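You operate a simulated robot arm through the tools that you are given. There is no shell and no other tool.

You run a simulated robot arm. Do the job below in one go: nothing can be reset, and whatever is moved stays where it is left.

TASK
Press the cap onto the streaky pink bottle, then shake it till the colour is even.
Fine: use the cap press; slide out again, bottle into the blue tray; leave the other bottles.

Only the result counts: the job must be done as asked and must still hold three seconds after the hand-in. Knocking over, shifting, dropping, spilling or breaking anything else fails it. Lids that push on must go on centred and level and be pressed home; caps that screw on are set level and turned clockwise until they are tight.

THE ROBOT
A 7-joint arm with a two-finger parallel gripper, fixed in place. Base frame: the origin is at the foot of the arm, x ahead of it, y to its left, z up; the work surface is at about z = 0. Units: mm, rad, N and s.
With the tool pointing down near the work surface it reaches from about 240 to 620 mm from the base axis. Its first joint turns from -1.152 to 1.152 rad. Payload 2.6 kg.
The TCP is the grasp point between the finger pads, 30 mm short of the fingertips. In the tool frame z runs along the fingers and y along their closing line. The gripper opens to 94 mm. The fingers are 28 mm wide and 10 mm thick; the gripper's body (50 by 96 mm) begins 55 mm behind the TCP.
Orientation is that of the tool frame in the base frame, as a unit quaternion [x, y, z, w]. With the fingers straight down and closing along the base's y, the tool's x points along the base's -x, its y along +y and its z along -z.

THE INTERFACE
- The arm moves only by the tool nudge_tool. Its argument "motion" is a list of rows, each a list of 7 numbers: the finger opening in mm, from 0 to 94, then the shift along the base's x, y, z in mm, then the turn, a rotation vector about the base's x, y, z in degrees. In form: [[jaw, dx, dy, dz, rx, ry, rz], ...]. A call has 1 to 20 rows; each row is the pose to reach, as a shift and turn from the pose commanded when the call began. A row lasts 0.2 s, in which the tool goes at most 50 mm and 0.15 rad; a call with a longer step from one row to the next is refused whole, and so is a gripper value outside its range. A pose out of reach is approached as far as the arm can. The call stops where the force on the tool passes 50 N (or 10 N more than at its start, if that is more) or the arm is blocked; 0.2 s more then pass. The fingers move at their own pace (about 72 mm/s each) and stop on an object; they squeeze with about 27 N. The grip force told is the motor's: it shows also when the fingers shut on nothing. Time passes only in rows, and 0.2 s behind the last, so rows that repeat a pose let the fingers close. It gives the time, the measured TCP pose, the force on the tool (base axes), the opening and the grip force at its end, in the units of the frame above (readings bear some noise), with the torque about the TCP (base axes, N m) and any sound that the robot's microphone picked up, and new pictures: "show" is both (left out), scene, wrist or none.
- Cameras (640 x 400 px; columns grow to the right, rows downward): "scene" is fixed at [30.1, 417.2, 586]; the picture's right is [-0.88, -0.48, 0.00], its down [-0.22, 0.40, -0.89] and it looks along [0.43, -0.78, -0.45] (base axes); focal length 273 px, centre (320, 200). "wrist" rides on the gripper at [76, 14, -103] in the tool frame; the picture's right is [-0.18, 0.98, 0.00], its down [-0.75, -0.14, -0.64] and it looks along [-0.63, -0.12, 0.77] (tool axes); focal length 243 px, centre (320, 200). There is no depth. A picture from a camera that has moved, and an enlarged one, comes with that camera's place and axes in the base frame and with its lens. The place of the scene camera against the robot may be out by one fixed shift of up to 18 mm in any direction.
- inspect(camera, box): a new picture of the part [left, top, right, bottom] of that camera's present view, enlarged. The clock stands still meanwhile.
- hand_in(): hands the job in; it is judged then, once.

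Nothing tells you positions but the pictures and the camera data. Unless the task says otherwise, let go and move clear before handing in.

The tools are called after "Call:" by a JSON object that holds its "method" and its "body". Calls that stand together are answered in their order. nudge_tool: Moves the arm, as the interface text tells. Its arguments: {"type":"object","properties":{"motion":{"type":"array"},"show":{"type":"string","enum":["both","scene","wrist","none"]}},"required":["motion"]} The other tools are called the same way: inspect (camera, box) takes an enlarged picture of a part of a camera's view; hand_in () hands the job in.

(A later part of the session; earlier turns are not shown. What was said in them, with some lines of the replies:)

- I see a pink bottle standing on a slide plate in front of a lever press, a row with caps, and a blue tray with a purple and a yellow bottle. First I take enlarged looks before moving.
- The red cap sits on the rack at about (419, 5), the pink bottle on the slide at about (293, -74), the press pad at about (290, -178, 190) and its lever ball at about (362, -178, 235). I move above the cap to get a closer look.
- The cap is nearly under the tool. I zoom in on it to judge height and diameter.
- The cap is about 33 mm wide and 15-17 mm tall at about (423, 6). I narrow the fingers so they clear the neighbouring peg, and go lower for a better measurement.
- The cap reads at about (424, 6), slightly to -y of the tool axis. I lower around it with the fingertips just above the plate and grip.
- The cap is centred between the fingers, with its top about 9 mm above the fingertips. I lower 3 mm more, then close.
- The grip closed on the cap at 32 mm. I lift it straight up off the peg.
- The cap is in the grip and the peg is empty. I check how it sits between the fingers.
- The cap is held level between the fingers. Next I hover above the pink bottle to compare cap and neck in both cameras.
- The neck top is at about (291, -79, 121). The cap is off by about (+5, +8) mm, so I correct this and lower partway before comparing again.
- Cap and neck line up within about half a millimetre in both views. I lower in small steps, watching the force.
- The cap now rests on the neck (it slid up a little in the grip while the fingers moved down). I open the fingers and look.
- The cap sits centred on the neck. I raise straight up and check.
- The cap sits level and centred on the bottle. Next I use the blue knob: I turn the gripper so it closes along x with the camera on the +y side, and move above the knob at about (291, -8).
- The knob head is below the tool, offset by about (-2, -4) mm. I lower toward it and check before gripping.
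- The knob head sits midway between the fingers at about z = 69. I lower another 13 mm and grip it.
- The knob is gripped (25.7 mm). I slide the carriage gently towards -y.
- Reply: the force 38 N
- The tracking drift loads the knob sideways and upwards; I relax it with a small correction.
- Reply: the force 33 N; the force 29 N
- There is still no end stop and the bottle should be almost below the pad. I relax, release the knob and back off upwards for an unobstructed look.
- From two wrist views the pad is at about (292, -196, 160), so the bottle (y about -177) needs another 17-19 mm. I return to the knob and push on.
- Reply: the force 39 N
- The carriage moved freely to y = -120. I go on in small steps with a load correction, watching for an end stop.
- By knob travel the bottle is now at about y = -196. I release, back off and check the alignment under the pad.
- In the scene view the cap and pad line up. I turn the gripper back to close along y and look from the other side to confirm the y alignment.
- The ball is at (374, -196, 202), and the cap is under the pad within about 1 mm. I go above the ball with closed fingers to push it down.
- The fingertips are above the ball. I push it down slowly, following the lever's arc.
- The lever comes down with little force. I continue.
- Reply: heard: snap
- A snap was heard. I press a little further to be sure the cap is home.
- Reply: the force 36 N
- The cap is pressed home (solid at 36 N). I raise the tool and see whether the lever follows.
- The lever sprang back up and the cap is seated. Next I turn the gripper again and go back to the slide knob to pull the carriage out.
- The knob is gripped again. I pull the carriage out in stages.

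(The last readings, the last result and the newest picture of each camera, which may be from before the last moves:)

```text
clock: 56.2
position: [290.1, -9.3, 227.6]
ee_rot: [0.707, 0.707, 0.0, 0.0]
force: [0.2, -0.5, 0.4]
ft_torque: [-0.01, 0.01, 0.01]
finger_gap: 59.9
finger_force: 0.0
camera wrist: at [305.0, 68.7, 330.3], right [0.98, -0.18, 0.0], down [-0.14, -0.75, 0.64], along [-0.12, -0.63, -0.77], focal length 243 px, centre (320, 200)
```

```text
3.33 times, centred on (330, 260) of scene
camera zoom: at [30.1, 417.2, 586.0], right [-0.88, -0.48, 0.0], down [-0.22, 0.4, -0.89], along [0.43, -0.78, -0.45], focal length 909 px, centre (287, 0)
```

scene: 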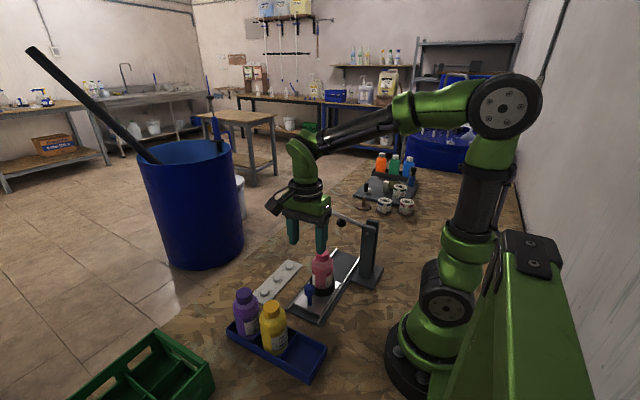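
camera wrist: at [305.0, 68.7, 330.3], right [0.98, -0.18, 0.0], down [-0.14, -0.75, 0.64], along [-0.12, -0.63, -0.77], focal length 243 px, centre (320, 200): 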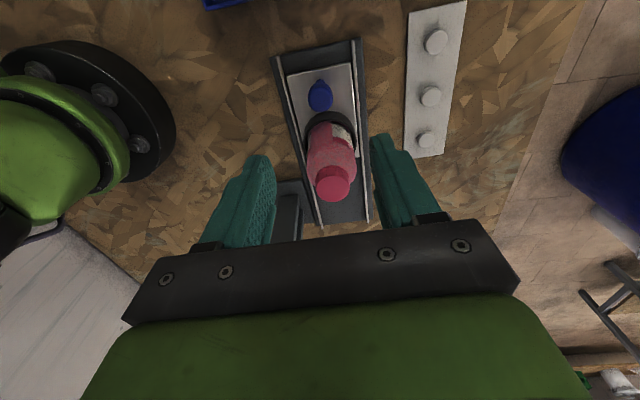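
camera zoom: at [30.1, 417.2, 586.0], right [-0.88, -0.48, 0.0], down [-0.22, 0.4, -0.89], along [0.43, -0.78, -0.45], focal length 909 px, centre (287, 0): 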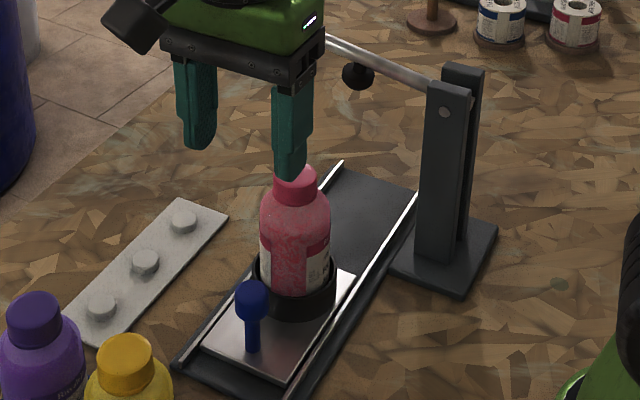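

The carriage is back out and the capped bottle stands on it. I turn the gripper to close along y and go over the bottle.

Call:
{"method": "nudge_tool", "body": {"motion": [[68, 0, -6, 0, 0, 0, 8.4], [68, 0, -12, 0, 0, 0, 16.8], [68, 0, -18, 0, 0, 0, 25.2], [68, 0, -24, 0, 0, 0, 33.6], [68, 0, -30, 0, 0, 0, 42], [68, 0, -36, 0, 0, 0, 50.4], [68, 0, -42, 0, 0, 0, 58.8], [68, 0, -50, 0, 0, 0, 67.2], [68, 0, -58, 0, 0, 0, 75.6], [68, 0, -65, 0, 0, 0, 84], [68, 0, -70, 0, 0, 0, 90], [68, 0, -70, 0, 0, 0, 90]], "show": "wrist"}}

Call:
{"method": "inspect", "body": {"camera": "wrist", "box": [220, 20, 420, 180]}}

Call:
{"method": "inspect", "body": {"camera": "scene", "box": [280, 200, 370, 310]}}

```text
clock: 58.8
position: [291.2, -80.2, 227.0]
ee_rot: [-0.001, 1.0, 0.0, 0.0]
force: [0.0, -0.8, -0.2]
ft_torque: [-0.02, 0.05, 0.0]
finger_gap: 68.4
finger_force: 0.1
camera wrist: at [215.0, -66.1, 329.0], right [0.18, 0.98, 0.0], down [0.75, -0.14, 0.64], along [0.63, -0.12, -0.77], focal length 243 px, centre (320, 200)
```

wrist: 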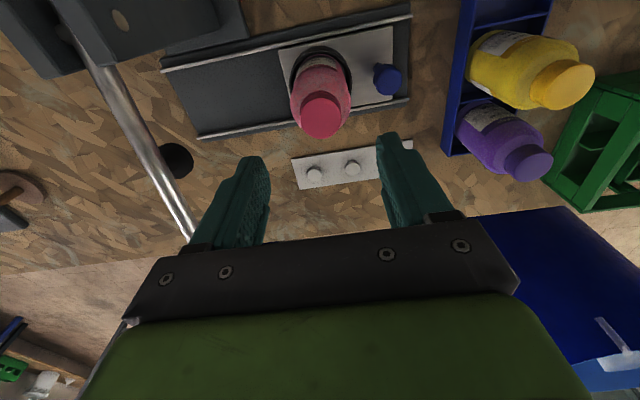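

```text
2.50 times, centred on (320, 100) of wrist
camera zoom: at [215.0, -66.1, 329.0], right [0.18, 0.98, 0.0], down [0.75, -0.14, 0.64], along [0.63, -0.12, -0.77], focal length 606 px, centre (320, 450)
```

zoom: 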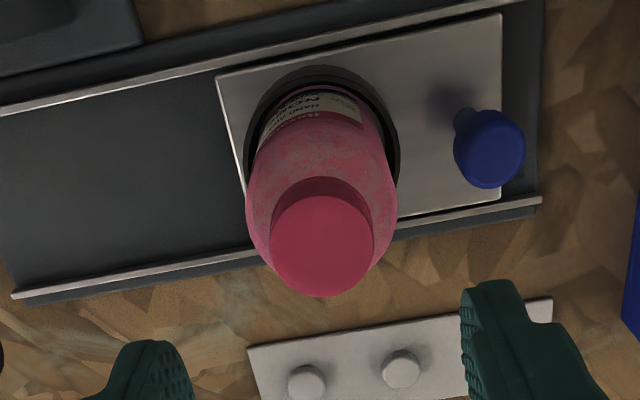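

```text
3.64 times, centred on (325, 255) of scene
camera zoom: at [30.1, 417.2, 586.0], right [-0.88, -0.48, 0.0], down [-0.22, 0.4, -0.89], along [0.43, -0.78, -0.45], focal length 992 px, centre (302, 0)
```

zoom: 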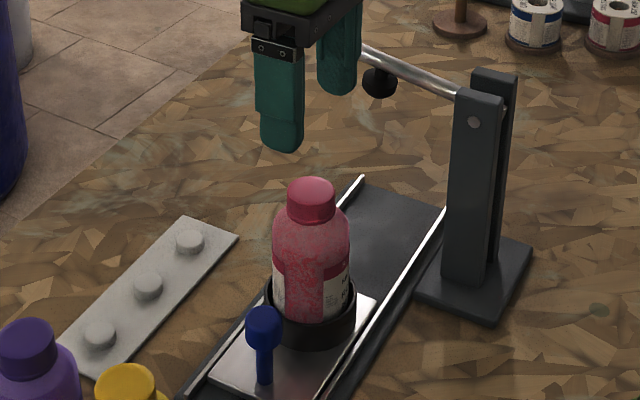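

The bottle is right below the tool. I lower around its body with 72 mm opening, to just above the socket.

Call:
{"method": "nudge_tool", "body": {"motion": [[72, 0, 0, -40, 0, 0, 0], [72, 0, 0, -70, 0, 0, 0], [72, 0, 0, -90, 0, 0, 0], [72, 0, 0, -100, 0, 0, 0], [72, 0, 0, -100, 0, 0, 0]], "show": "none"}}

Call:
{"method": "inspect", "body": {"camera": "wrist", "box": [200, 40, 440, 220]}}

Call:
{"method": "inspect", "body": {"camera": "scene", "box": [280, 200, 370, 310]}}

```text
clock: 60.0
position: [289.0, -79.7, 125.1]
ee_rot: [-0.001, 1.0, 0.0, 0.0]
force: [0.8, 0.6, -0.8]
ft_torque: [-0.01, 0.01, 0.01]
finger_gap: 72.2
finger_force: 0.0
```

```text
2.22 times, centred on (320, 130) of wrist
camera zoom: at [212.7, -64.9, 228.2], right [0.18, 0.98, 0.0], down [0.75, -0.14, 0.64], along [0.63, -0.12, -0.77], focal length 539 px, centre (320, 356)
```

zoom: 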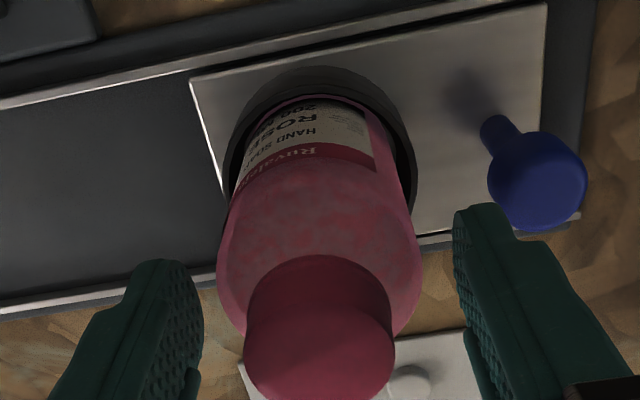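

```text
3.64 times, centred on (325, 255) of scene
camera zoom: at [30.1, 417.2, 586.0], right [-0.88, -0.48, 0.0], down [-0.22, 0.4, -0.89], along [0.43, -0.78, -0.45], focal length 992 px, centre (302, 0)
```

zoom: 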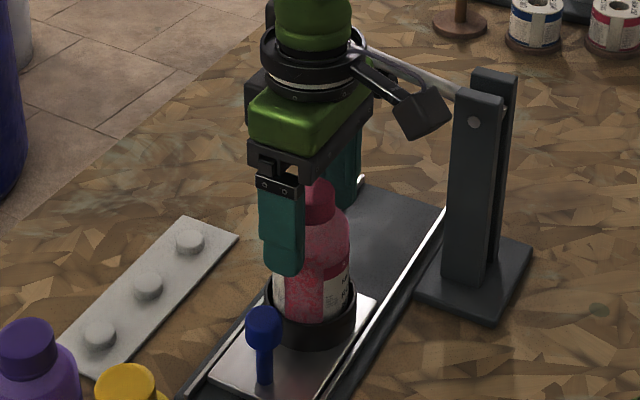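

Call:
{"method": "nudge_tool", "body": {"motion": [[72, 1, -0.5, -12, 0, 0, 0], [72, 1, -0.5, -24, 0, 0, 0], [72, 1, -0.5, -32, 0, 0, 0], [72, 1, -0.5, -32, 0, 0, 0], [50, 1, -0.5, -32, 0, 0, 0], [35, 1, -0.5, -32, 0, 0, 0], [35, 1, -0.5, -32, 0, 0, 0]], "show": "scene"}}

Call:
{"method": "inspect", "body": {"camera": "wrist", "box": [200, 40, 440, 220]}}

Call:
{"method": "inspect", "body": {"camera": "scene", "box": [280, 200, 370, 310]}}

```text
clock: 61.6
position: [290.2, -80.8, 93.9]
ee_rot: [0.0, 1.0, 0.0, -0.001]
force: [-0.7, -0.4, 0.1]
ft_torque: [0.02, -0.01, 0.01]
finger_gap: 55.4
finger_force: 27.2
```

scene: 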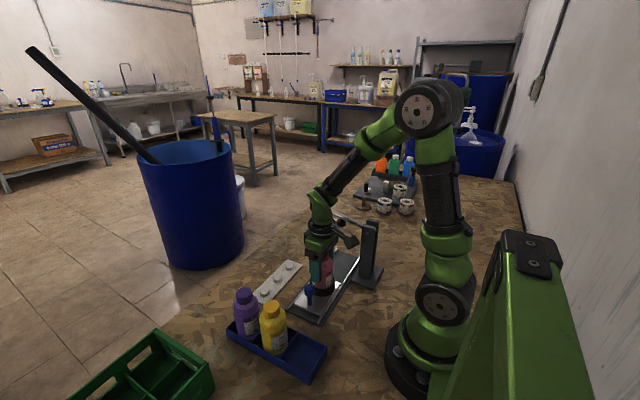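

```text
2.22 times, centred on (320, 130) of wrist
camera zoom: at [214.8, -65.4, 196.8], right [0.18, 0.98, 0.0], down [0.75, -0.14, 0.64], along [0.63, -0.12, -0.77], focal length 539 px, centre (320, 356)
```

zoom: 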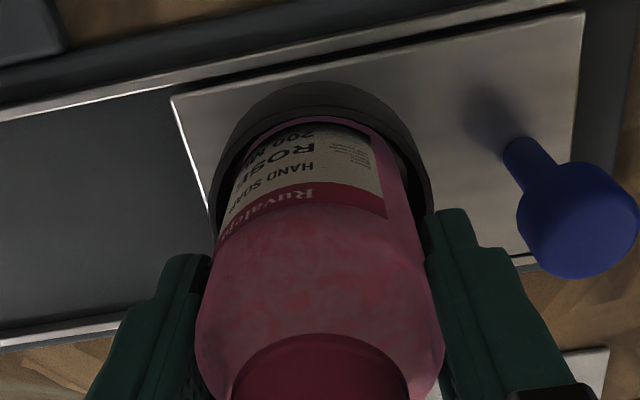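

```text
3.64 times, centred on (325, 255) of scene
camera zoom: at [30.1, 417.2, 586.0], right [-0.88, -0.48, 0.0], down [-0.22, 0.4, -0.89], along [0.43, -0.78, -0.45], focal length 992 px, centre (302, 0)
```

zoom: 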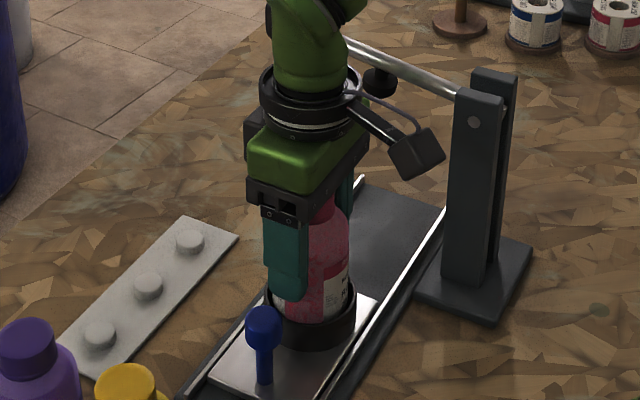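

The bottle is gripped at 55 mm. I lift it out of the socket.

Call:
{"method": "nudge_tool", "body": {"motion": [[35, 0, 0, 10, 0, 0, 0], [35, 0, 0, 30, 0, 0, 0], [35, 0, 0, 60, 0, 0, 0], [35, 0, 0, 95, 0, 0, 0], [35, 0, 5, 130, 0, 0, 0], [35, 10, 15, 165, 0, 0, 0], [35, 30, 30, 200, 0, 0, 0], [35, 50, 45, 225, 0, 0, 0], [35, 70, 60, 240, 0, 0, 0], [35, 70, 60, 240, 0, 0, 0]], "show": "both"}}

Call:
{"method": "inspect", "body": {"camera": "scene", "box": [220, 140, 320, 260]}}

```text
clock: 63.8
position: [361.1, -22.3, 334.3]
ee_rot: [0.0, 1.0, 0.0, 0.0]
force: [-0.6, 0.3, -3.8]
ft_torque: [0.02, 0.03, 0.01]
finger_gap: 55.4
finger_force: 27.1
camera wrist: at [285.0, -6.2, 436.6], right [0.18, 0.98, 0.0], down [0.75, -0.14, 0.64], along [0.63, -0.12, -0.77], focal length 243 px, centre (320, 200)
```

scene: 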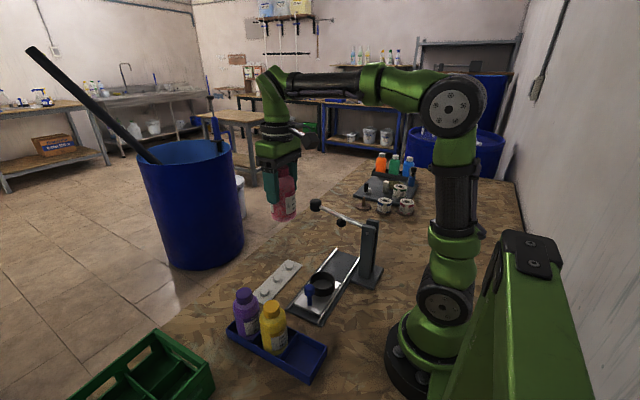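
wrist: 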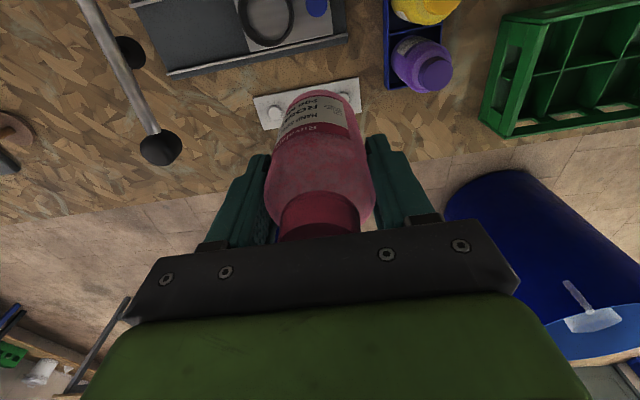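

```text
3.33 times, centred on (270, 200) of scene
camera zoom: at [30.1, 417.2, 586.0], right [-0.88, -0.48, 0.0], down [-0.22, 0.4, -0.89], along [0.43, -0.78, -0.45], focal length 909 px, centre (487, 200)
```

zoom: 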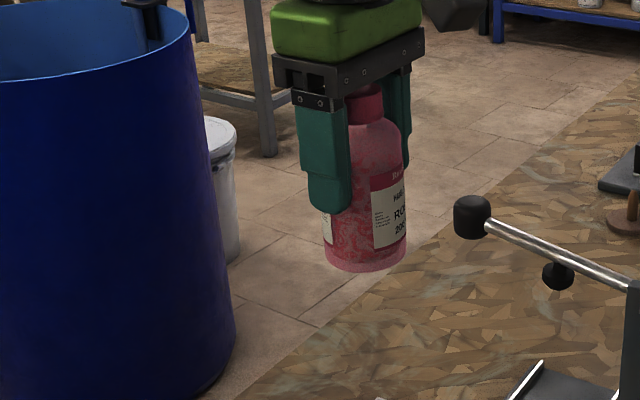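

The bottle is up and clear of everything. I shake it up and down.

Call:
{"method": "nudge_tool", "body": {"motion": [[35, 0, 0, 22, 0, 0, 0], [35, 0, 0, -22, 0, 0, 0], [35, 0, 0, 22, 0, 0, 0], [35, 0, 0, -22, 0, 0, 0], [35, 0, 0, 22, 0, 0, 0], [35, 0, 0, -22, 0, 0, 0], [35, 0, 0, 22, 0, 0, 0], [35, 0, 0, -22, 0, 0, 0], [35, 0, 0, 22, 0, 0, 0], [35, 0, 0, -22, 0, 0, 0], [35, 0, 0, 22, 0, 0, 0], [35, 0, 0, -22, 0, 0, 0], [35, 0, 0, 22, 0, 0, 0], [35, 0, 0, -22, 0, 0, 0], [35, 0, 0, 22, 0, 0, 0], [35, 0, 0, -22, 0, 0, 0], [35, 0, 0, 22, 0, 0, 0], [35, 0, 0, -22, 0, 0, 0], [35, 0, 0, 0, 0, 0, 0], [35, 0, 0, 0, 0, 0, 0]], "show": "none"}}

Call:
{"method": "inspect", "body": {"camera": "scene", "box": [250, 150, 310, 230]}}

Call:
{"method": "inspect", "body": {"camera": "wrist", "box": [220, 60, 420, 240]}}

```text
clock: 68.0
position: [361.7, -19.5, 334.3]
ee_rot: [0.0, 1.0, 0.0, 0.0]
force: [0.2, 0.4, -2.9]
ft_torque: [-0.01, 0.04, 0.0]
finger_gap: 55.1
finger_force: 26.9
```

```text
5.00 times, centred on (280, 190) of scene
camera zoom: at [30.1, 417.2, 586.0], right [-0.88, -0.48, 0.0], down [-0.22, 0.4, -0.89], along [0.43, -0.78, -0.45], focal length 1364 px, centre (520, 250)
```

zoom: 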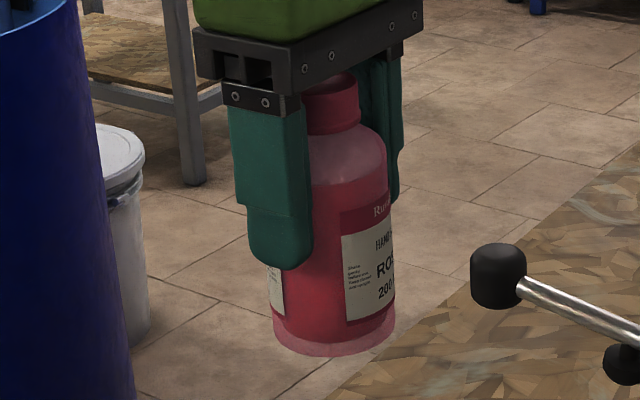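

```text
2.22 times, centred on (320, 150) of wrist
camera zoom: at [286.0, -4.7, 437.9], right [0.18, 0.98, 0.0], down [0.75, -0.14, 0.64], along [0.63, -0.12, -0.77], focal length 539 px, centre (320, 311)
```

zoom: 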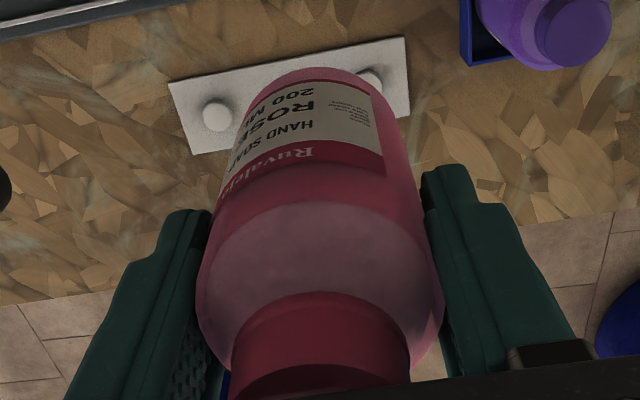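

The streaks are gone and the colour looks even. I do one more short round to be certain.

Call:
{"method": "nudge_tool", "body": {"motion": [[35, 0, 0, 22, 0, 0, 0], [35, 0, 0, -22, 0, 0, 0], [35, 0, 0, 22, 0, 0, 0], [35, 0, 0, -22, 0, 0, 0], [35, 0, 0, 22, 0, 0, 0], [35, 0, 0, -22, 0, 0, 0], [35, 0, 0, 22, 0, 0, 0], [35, 0, 0, -22, 0, 0, 0], [35, 0, 0, 22, 0, 0, 0], [35, 0, 0, -22, 0, 0, 0], [35, 0, 0, 0, 0, 0, 0], [35, 0, 0, 0, 0, 0, 0]], "show": "both"}}

Call:
{"method": "inspect", "body": {"camera": "scene", "box": [255, 160, 305, 225]}}

Call:
{"method": "inspect", "body": {"camera": "scene", "box": [210, 270, 340, 390]}}

```text
clock: 70.6
position: [360.7, -21.6, 335.2]
ee_rot: [0.0, 1.0, 0.0, 0.0]
force: [0.4, 0.0, -1.8]
ft_torque: [0.01, 0.04, 0.0]
finger_gap: 55.5
finger_force: 27.2
camera wrist: at [284.2, -7.2, 437.2], right [0.18, 0.98, 0.0], down [0.75, -0.14, 0.64], along [0.63, -0.12, -0.77], focal length 243 px, centre (320, 200)
```

scene: 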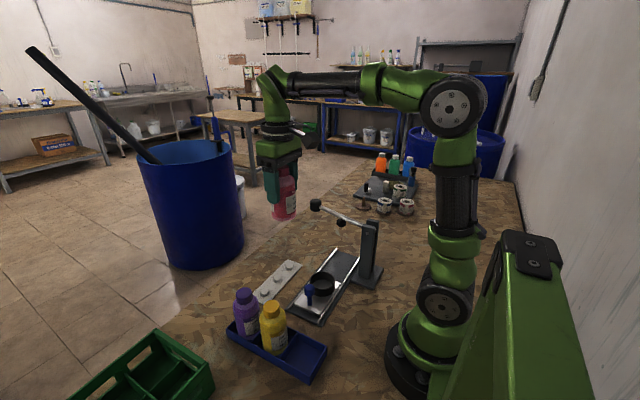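
wrist: 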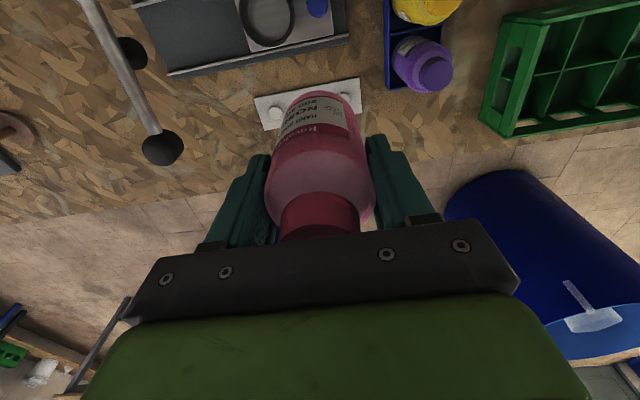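

```text
6.15 times, centred on (280, 192) of scene
camera zoom: at [30.1, 417.2, 586.0], right [-0.88, -0.48, 0.0], down [-0.22, 0.4, -0.89], along [0.43, -0.78, -0.45], focal length 1678 px, centre (566, 246)
```

zoom: 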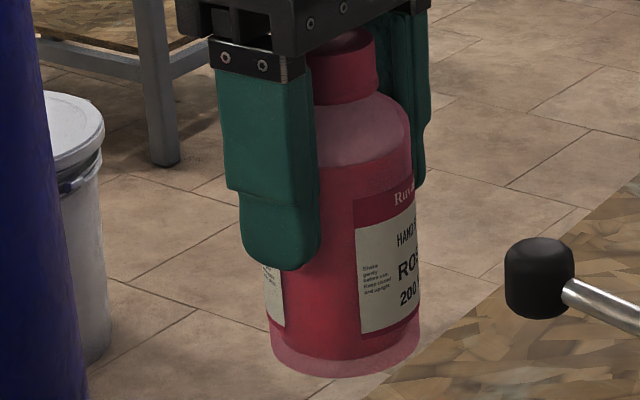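

```text
3.33 times, centred on (275, 330) of scene
camera zoom: at [30.1, 417.2, 586.0], right [-0.88, -0.48, 0.0], down [-0.22, 0.4, -0.89], along [0.43, -0.78, -0.45], focal length 909 px, centre (470, -233)
```

zoom: 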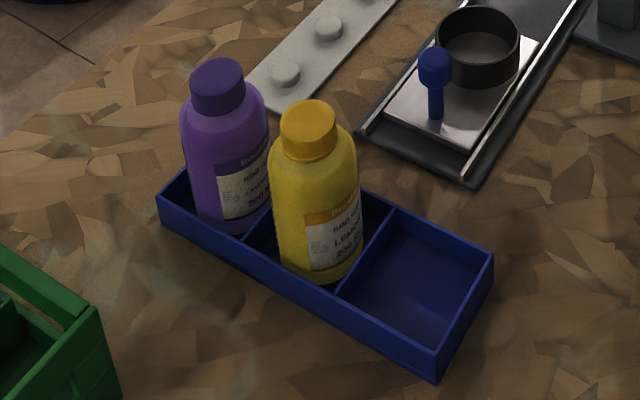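

The colour is even all over and the cap stays on. I now move to look down at the empty cell of the blue tray.

Call:
{"method": "nudge_tool", "body": {"motion": [[35, -20, 16, 0, 0, 0, 0], [35, -40, 32, 0, 0, 0, 0], [35, -60, 48, 0, 0, 0, 0], [35, -80, 64, 0, 0, 0, 0], [35, -98, 80, 0, 0, 0, 0], [35, -98, 80, 0, 0, 0, 0]], "show": "both"}}

Call:
{"method": "inspect", "body": {"camera": "wrist", "box": [300, 0, 460, 140]}}

```text
clock: 72.0
position: [262.2, 59.3, 336.0]
ee_rot: [-0.001, 1.0, 0.0, 0.001]
force: [0.0, -0.2, -1.6]
ft_torque: [0.0, 0.0, 0.01]
finger_gap: 55.3
finger_force: 27.1
camera wrist: at [185.1, 74.1, 437.8], right [0.18, 0.98, 0.0], down [0.75, -0.14, 0.64], along [0.63, -0.12, -0.77], focal length 243 px, centre (320, 200)
```

scene: 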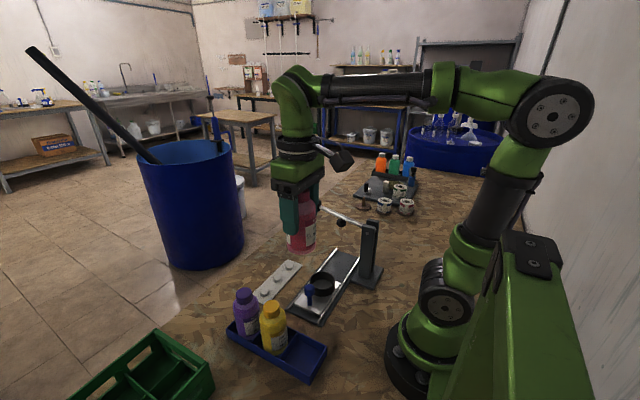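
wrist: 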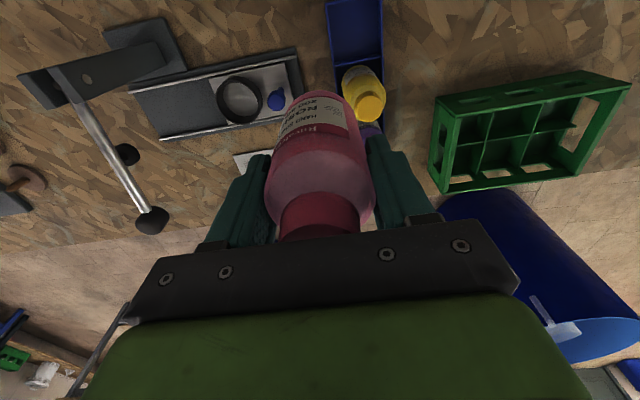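

```text
2.86 times, centred on (380, 70) of wrist
camera zoom: at [185.1, 74.1, 437.8], right [0.18, 0.98, 0.0], down [0.75, -0.14, 0.64], along [0.63, -0.12, -0.77], focal length 693 px, centre (149, 571)
```

zoom: 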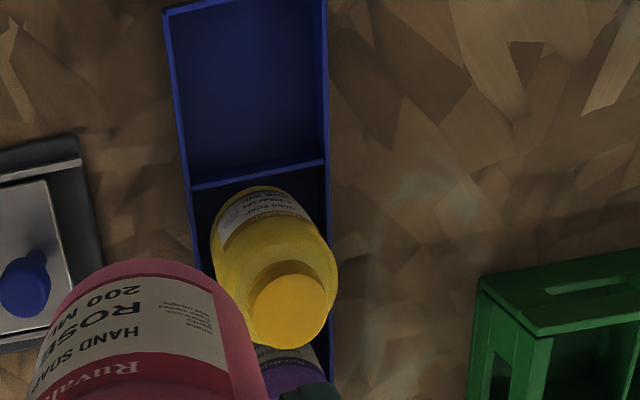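

The empty cell spans about x 192-267, y 80-153, with its centre at (230, 116.5). I move the bottle over it and go down partway.

Call:
{"method": "nudge_tool", "body": {"motion": [[35, -10, 18, 0, 0, 0, 0], [35, -20, 36, 0, 0, 0, 0], [35, -32, 56.8, 0, 0, 0, 0], [35, -32, 56.8, -30, 0, 0, 0], [35, -32, 56.8, -70, 0, 0, 0], [35, -32, 56.8, -110, 0, 0, 0], [35, -32, 56.8, -150, 0, 0, 0], [35, -32, 56.8, -180, 0, 0, 0], [35, -32, 56.8, -200, 0, 0, 0], [35, -32, 56.8, -200, 0, 0, 0]], "show": "both"}}

Call:
{"method": "inspect", "body": {"camera": "scene", "box": [220, 260, 350, 390]}}

Call:
{"method": "inspect", "body": {"camera": "wrist", "box": [220, 0, 420, 180]}}

```text
clock: 74.2
position: [233.1, 116.3, 135.7]
ee_rot: [0.0, 1.0, 0.0, 0.0]
force: [-0.1, 0.6, -2.3]
ft_torque: [0.0, -0.02, -0.01]
finger_gap: 55.3
finger_force: 26.6
camera wrist: at [157.4, 131.4, 236.9], right [0.18, 0.98, 0.0], down [0.75, -0.14, 0.64], along [0.63, -0.12, -0.77], focal length 243 px, centre (320, 200)
```

scene: 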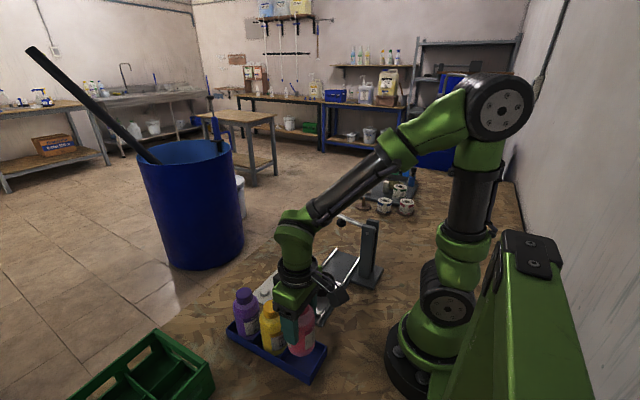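
wrist: 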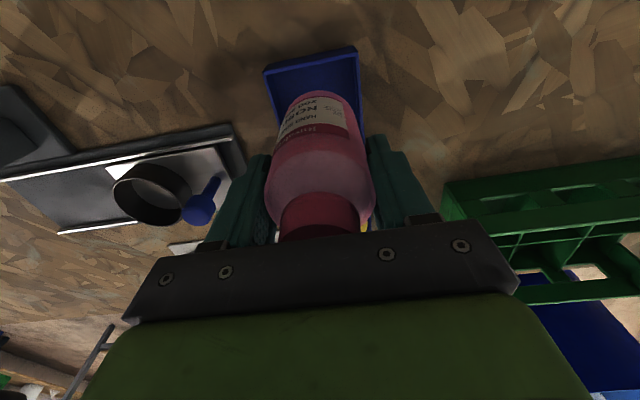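

```text
3.08 times, centred on (285, 325) of scene
camera zoom: at [30.1, 417.2, 586.0], right [-0.88, -0.48, 0.0], down [-0.22, 0.4, -0.89], along [0.43, -0.78, -0.45], focal length 839 px, centre (428, -185)
```

zoom: 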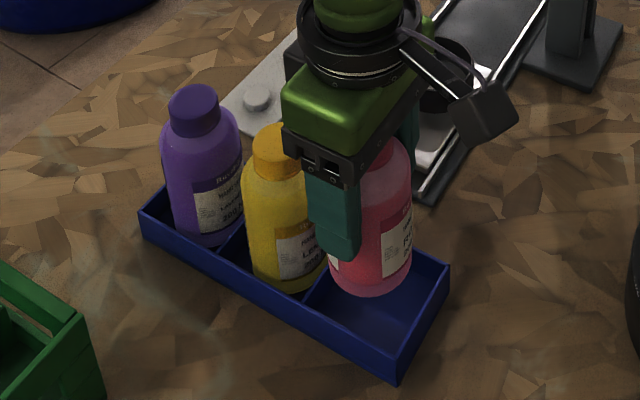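

```text
2.22 times, centred on (320, 90) of wrist
camera zoom: at [157.4, 131.4, 236.9], right [0.18, 0.98, 0.0], down [0.75, -0.14, 0.64], along [0.63, -0.12, -0.77], focal length 539 px, centre (320, 444)
```

zoom: 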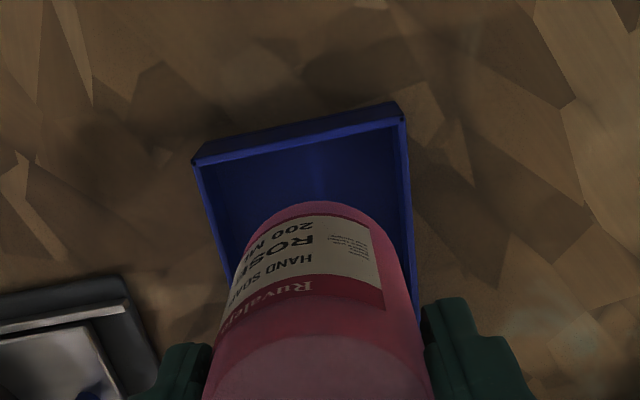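

The bottle is over the cell, and only x needs -2.5 mm. I lower carefully.

Call:
{"method": "nudge_tool", "body": {"motion": [[35, -2.5, 0, -10, 0, 0, 0], [35, -2.5, 0, -20, 0, 0, 0], [35, -2.5, 0, -30, 0, 0, 0], [35, -2.5, 0, -40, 0, 0, 0], [35, -2.5, 0, -44, 0, 0, 0], [35, -2.5, 0, -44, 0, 0, 0]], "show": "none"}}

Call:
{"method": "inspect", "body": {"camera": "scene", "box": [220, 260, 350, 390]}}

Call:
{"method": "inspect", "body": {"camera": "wrist", "box": [220, 0, 420, 180]}}

```text
clock: 75.6
position: [229.8, 114.9, 89.1]
ee_rot: [0.0, 1.0, 0.001, 0.0]
force: [-0.3, -0.7, -2.7]
ft_torque: [0.0, -0.01, 0.02]
finger_gap: 55.3
finger_force: 26.8
```

```text
3.08 times, centred on (285, 325) of scene
camera zoom: at [30.1, 417.2, 586.0], right [-0.88, -0.48, 0.0], down [-0.22, 0.4, -0.89], along [0.43, -0.78, -0.45], focal length 839 px, centre (428, -185)
```

zoom: 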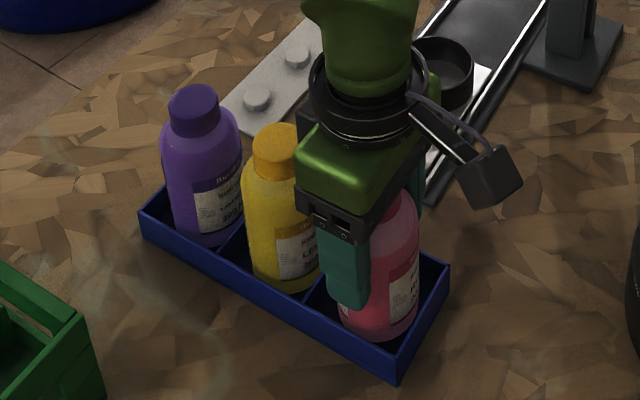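

```text
2.22 times, centred on (320, 90) of wrist
camera zoom: at [152.9, 131.0, 192.3], right [0.18, 0.98, 0.0], down [0.75, -0.14, 0.64], along [0.63, -0.12, -0.77], focal length 539 px, centre (320, 444)
```

zoom: 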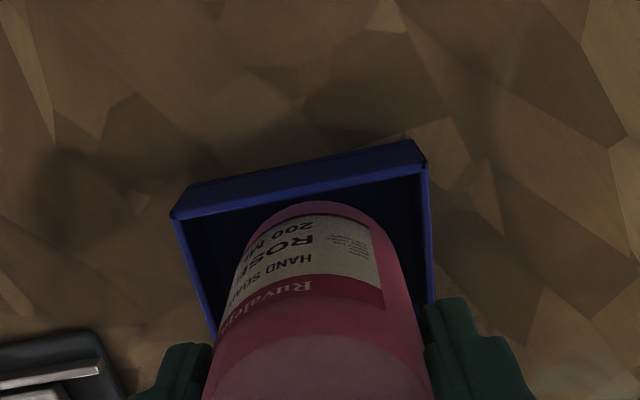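

The bottle is inside the cell and just above the floor. I lower in small steps to contact.

Call:
{"method": "nudge_tool", "body": {"motion": [[35, 0, 1, -2, 0, 0, 0], [35, 0, 1, -4, 0, 0, 0], [35, 0, 1, -4, 0, 0, 0]], "show": "none"}}

```text
clock: 76.4
position: [229.0, 117.2, 86.3]
ee_rot: [-0.001, 1.0, 0.0, 0.0]
force: [0.4, 0.8, -1.1]
ft_torque: [0.01, 0.01, 0.0]
finger_gap: 55.2
finger_force: 27.0
```

Call:
{"method": "nudge_tool", "body": {"motion": [[35, 0, 0, -1, 0, 0, 0], [35, 0, 0, -2, 0, 0, 0], [35, 0, 0, -3, 0, 0, 0], [35, 0, 0, -3, 0, 0, 0]], "show": "none"}}

```text
clock: 77.4
position: [229.2, 117.1, 82.3]
ee_rot: [0.0, 1.0, 0.001, 0.002]
force: [-1.8, -0.8, 23.1]
ft_torque: [-0.11, -0.06, -0.15]
finger_gap: 55.4
finger_force: 27.0
```

The bottle rests on the tray floor. I ease the load and check before opening.

Call:
{"method": "nudge_tool", "body": {"motion": [[35, 0, 0, 0.6, 0, 0, 0], [35, 0, 0, 0.6, 0, 0, 0]], "show": "none"}}

Call:
{"method": "inspect", "body": {"camera": "scene", "box": [220, 260, 350, 390]}}

Call:
{"method": "inspect", "body": {"camera": "wrist", "box": [220, 0, 420, 180]}}

```text
clock: 78.0
position: [229.4, 116.5, 83.3]
ee_rot: [0.0, 1.0, 0.0, 0.002]
force: [6.0, -4.2, 17.1]
ft_torque: [-0.19, -0.59, -0.11]
finger_gap: 55.6
finger_force: 27.1
```

```text
3.08 times, centred on (285, 325) of scene
camera zoom: at [30.1, 417.1, 586.0], right [-0.88, -0.48, 0.0], down [-0.22, 0.4, -0.89], along [0.43, -0.78, -0.45], focal length 839 px, centre (428, -185)
```

zoom: 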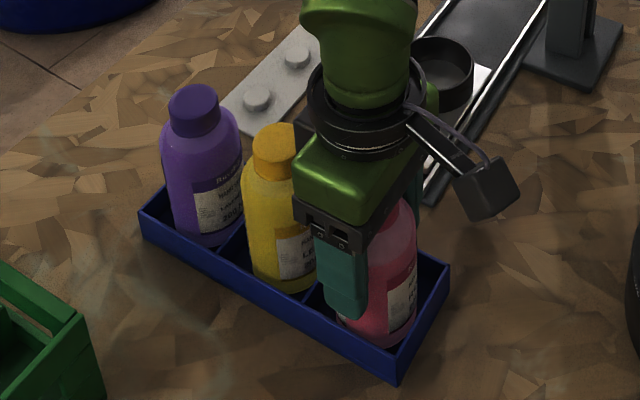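

```text
2.22 times, centred on (320, 90) of wrist
camera zoom: at [153.2, 133.2, 185.7], right [0.18, 0.98, 0.0], down [0.75, -0.14, 0.64], along [0.63, -0.12, -0.76], focal length 539 px, centre (320, 444)
```

zoom: 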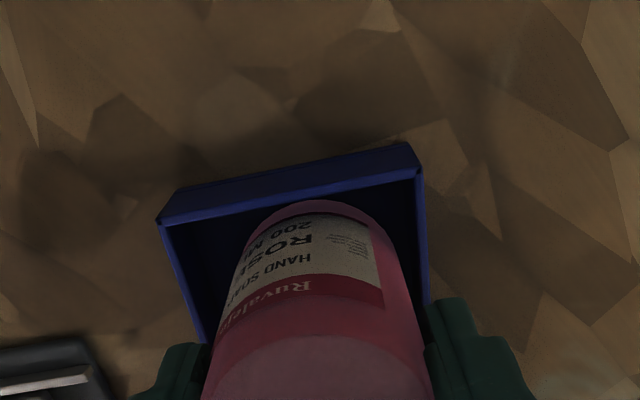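

Call:
{"method": "nudge_tool", "body": {"motion": [[35, 0, 0, 0.7, 0, 0, 0], [35, 0, 0, 0.7, 0, 0, 0], [60, 0, 0, 0.7, 0, 0, 0], [68, 0, 0, 0.7, 0, 0, 0], [72, 0, 0, 0.7, 0, 0, 0]], "show": "none"}}

Call:
{"method": "inspect", "body": {"camera": "scene", "box": [220, 260, 350, 390]}}

Call:
{"method": "inspect", "body": {"camera": "wrist", "box": [200, 20, 440, 220]}}

```text
clock: 79.2
position: [228.7, 117.9, 85.0]
ee_rot: [-0.001, 1.0, 0.0, 0.0]
force: [-0.5, 0.1, -0.6]
ft_torque: [-0.02, 0.0, 0.02]
finger_gap: 72.0
finger_force: 0.1
```

```text
3.08 times, centred on (285, 325) of scene
camera zoom: at [30.1, 417.2, 586.0], right [-0.88, -0.48, 0.0], down [-0.22, 0.4, -0.89], along [0.43, -0.78, -0.45], focal length 839 px, centre (428, -185)
```

zoom: 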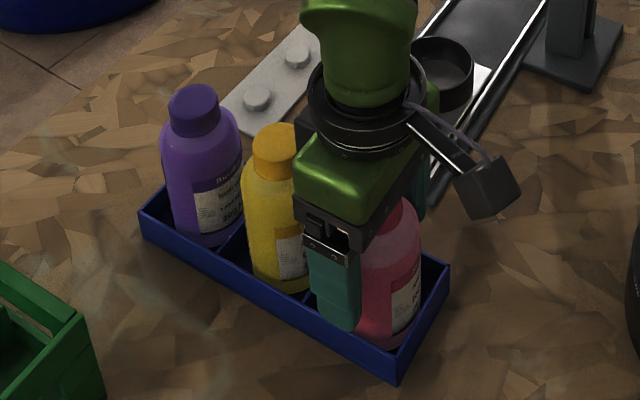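

```text
2.00 times, centred on (320, 120) of wrist
camera zoom: at [152.7, 133.3, 186.9], right [0.18, 0.98, 0.0], down [0.75, -0.14, 0.64], along [0.63, -0.12, -0.77], focal length 485 px, centre (320, 360)
```

zoom: 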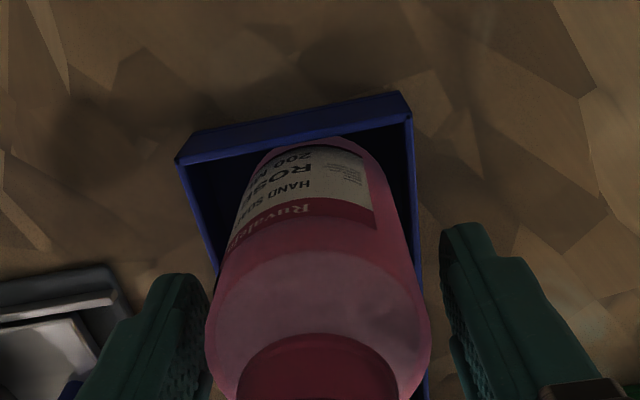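

The fingers are clear of the bottle, which stands upright. I raise straight up.

Call:
{"method": "nudge_tool", "body": {"motion": [[76, 0, 0, 5, 0, 0, 0], [76, 0, 0, 20, 0, 0, 0], [76, 0, 0, 45, 0, 0, 0], [76, 0, 0, 85, 0, 0, 0], [76, 0, 0, 130, 0, 0, 0], [76, 15, -20, 160, 0, 0, 0], [76, 40, -50, 190, 0, 0, 0], [76, 70, -80, 210, 0, 0, 0], [76, 100, -110, 220, 0, 0, 0], [76, 100, -110, 220, 0, 0, 0]], "show": "both"}}

Call:
{"method": "inspect", "body": {"camera": "scene", "box": [220, 260, 350, 390]}}

Call:
{"method": "inspect", "body": {"camera": "scene", "box": [270, 180, 410, 340]}}

```text
clock: 81.4
position: [328.7, 8.4, 302.3]
ee_rot: [0.0, 1.0, -0.001, 0.0]
force: [-0.7, 0.3, -0.5]
ft_torque: [0.02, 0.02, -0.02]
finger_gap: 76.0
finger_force: 0.1
camera wrist: at [251.7, 24.3, 404.7], right [0.18, 0.98, 0.0], down [0.75, -0.14, 0.64], along [0.63, -0.12, -0.77], focal length 243 px, centre (320, 200)
```

scene: 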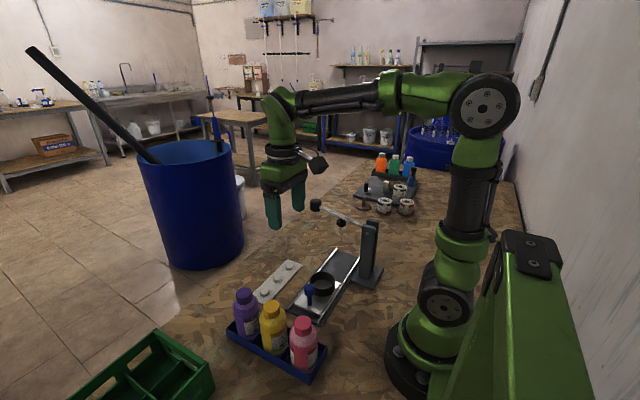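
wrist: 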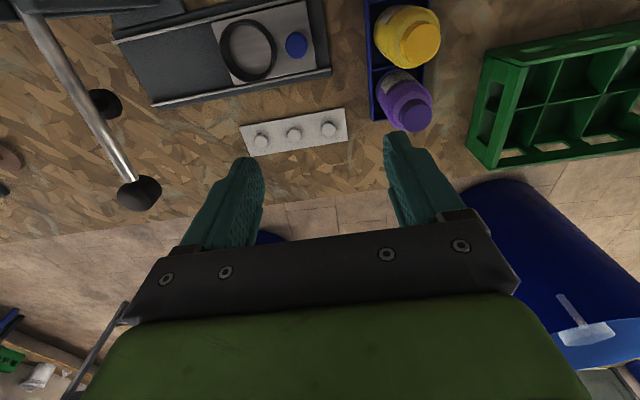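

```text
3.08 times, centred on (285, 325) of scene
camera zoom: at [30.1, 417.2, 586.0], right [-0.88, -0.48, 0.0], down [-0.22, 0.4, -0.89], along [0.43, -0.78, -0.45], focal length 839 px, centre (428, -185)
```

zoom: 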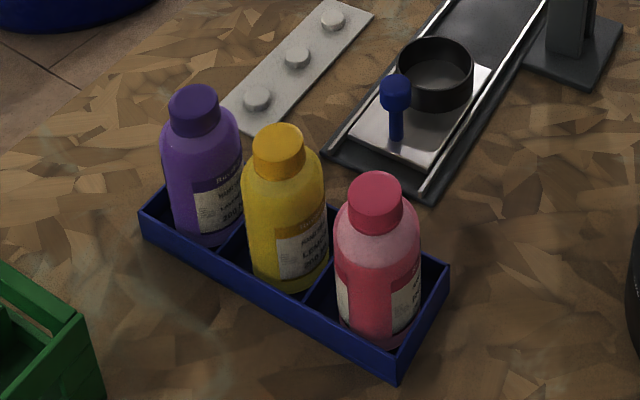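

```text
2.50 times, centred on (340, 260) of scene
camera zoom: at [30.1, 417.2, 586.0], right [-0.88, -0.48, 0.0], down [-0.22, 0.4, -0.89], along [0.43, -0.78, -0.45], focal length 682 px, centre (270, 50)
```

zoom: 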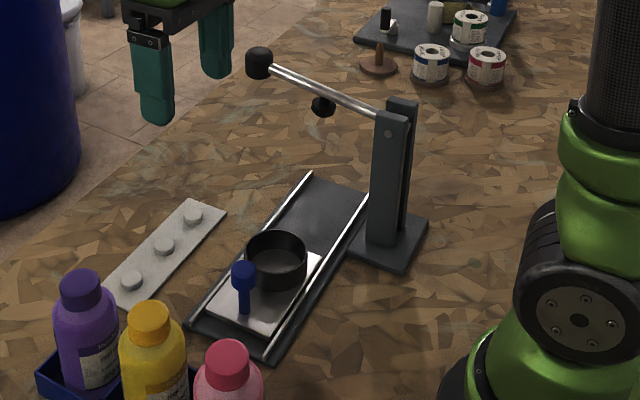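

The pink bottle stands capped in the tray with the others unmoved. One last close look at colour and cap before handing in.

Call:
{"method": "inspect", "body": {"camera": "scene", "box": [280, 310, 330, 380]}}

```text
5.71 times, centred on (305, 345) of scene
camera zoom: at [30.1, 417.2, 586.0], right [-0.88, -0.48, 0.0], down [-0.22, 0.4, -0.89], along [0.43, -0.78, -0.45], focal length 1558 px, centre (406, -629)
```

zoom: 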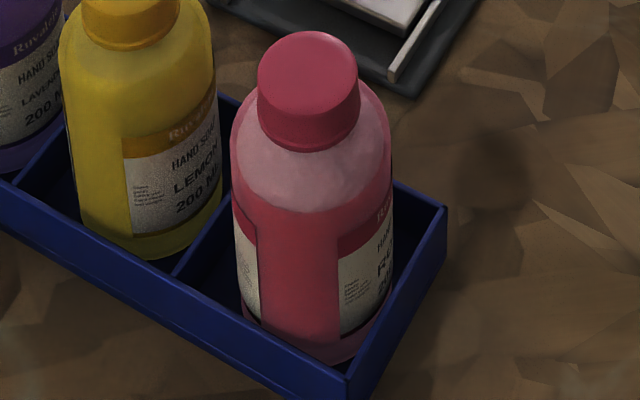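

The cap is level and seated, the colour is even, the bottle is upright in the blue tray, and the arm is clear. I hand in the job.

Call:
{"method": "hand_in", "body": {}}

```text
The job is handed in.
```

The pink bottle now stands upright in the empty cell of the blue tray. Its cap is on, and the colour is even in the last close-up.

- **Cap:** I set it on the neck level and centred, within about half a millimetre. I slid the bottle under the press and pushed the lever down. The cap snapped on, and I pressed on to about 36 N at the lever to be sure it was home.
- **Slide:** I pulled it back out to its starting position before lifting the bottle. The press lever sprang back up by itself.
- **Shaking:** Two rounds of up-and-down shaking cleared the streaks. The cap stayed on.
- **Other bottles:** The purple and yellow bottles look unmoved in the tray. I never went near the orange, green and blue ones.

I let go of the bottle and moved the arm clear before handing in. The hand-in was accepted, but no verdict has come back.
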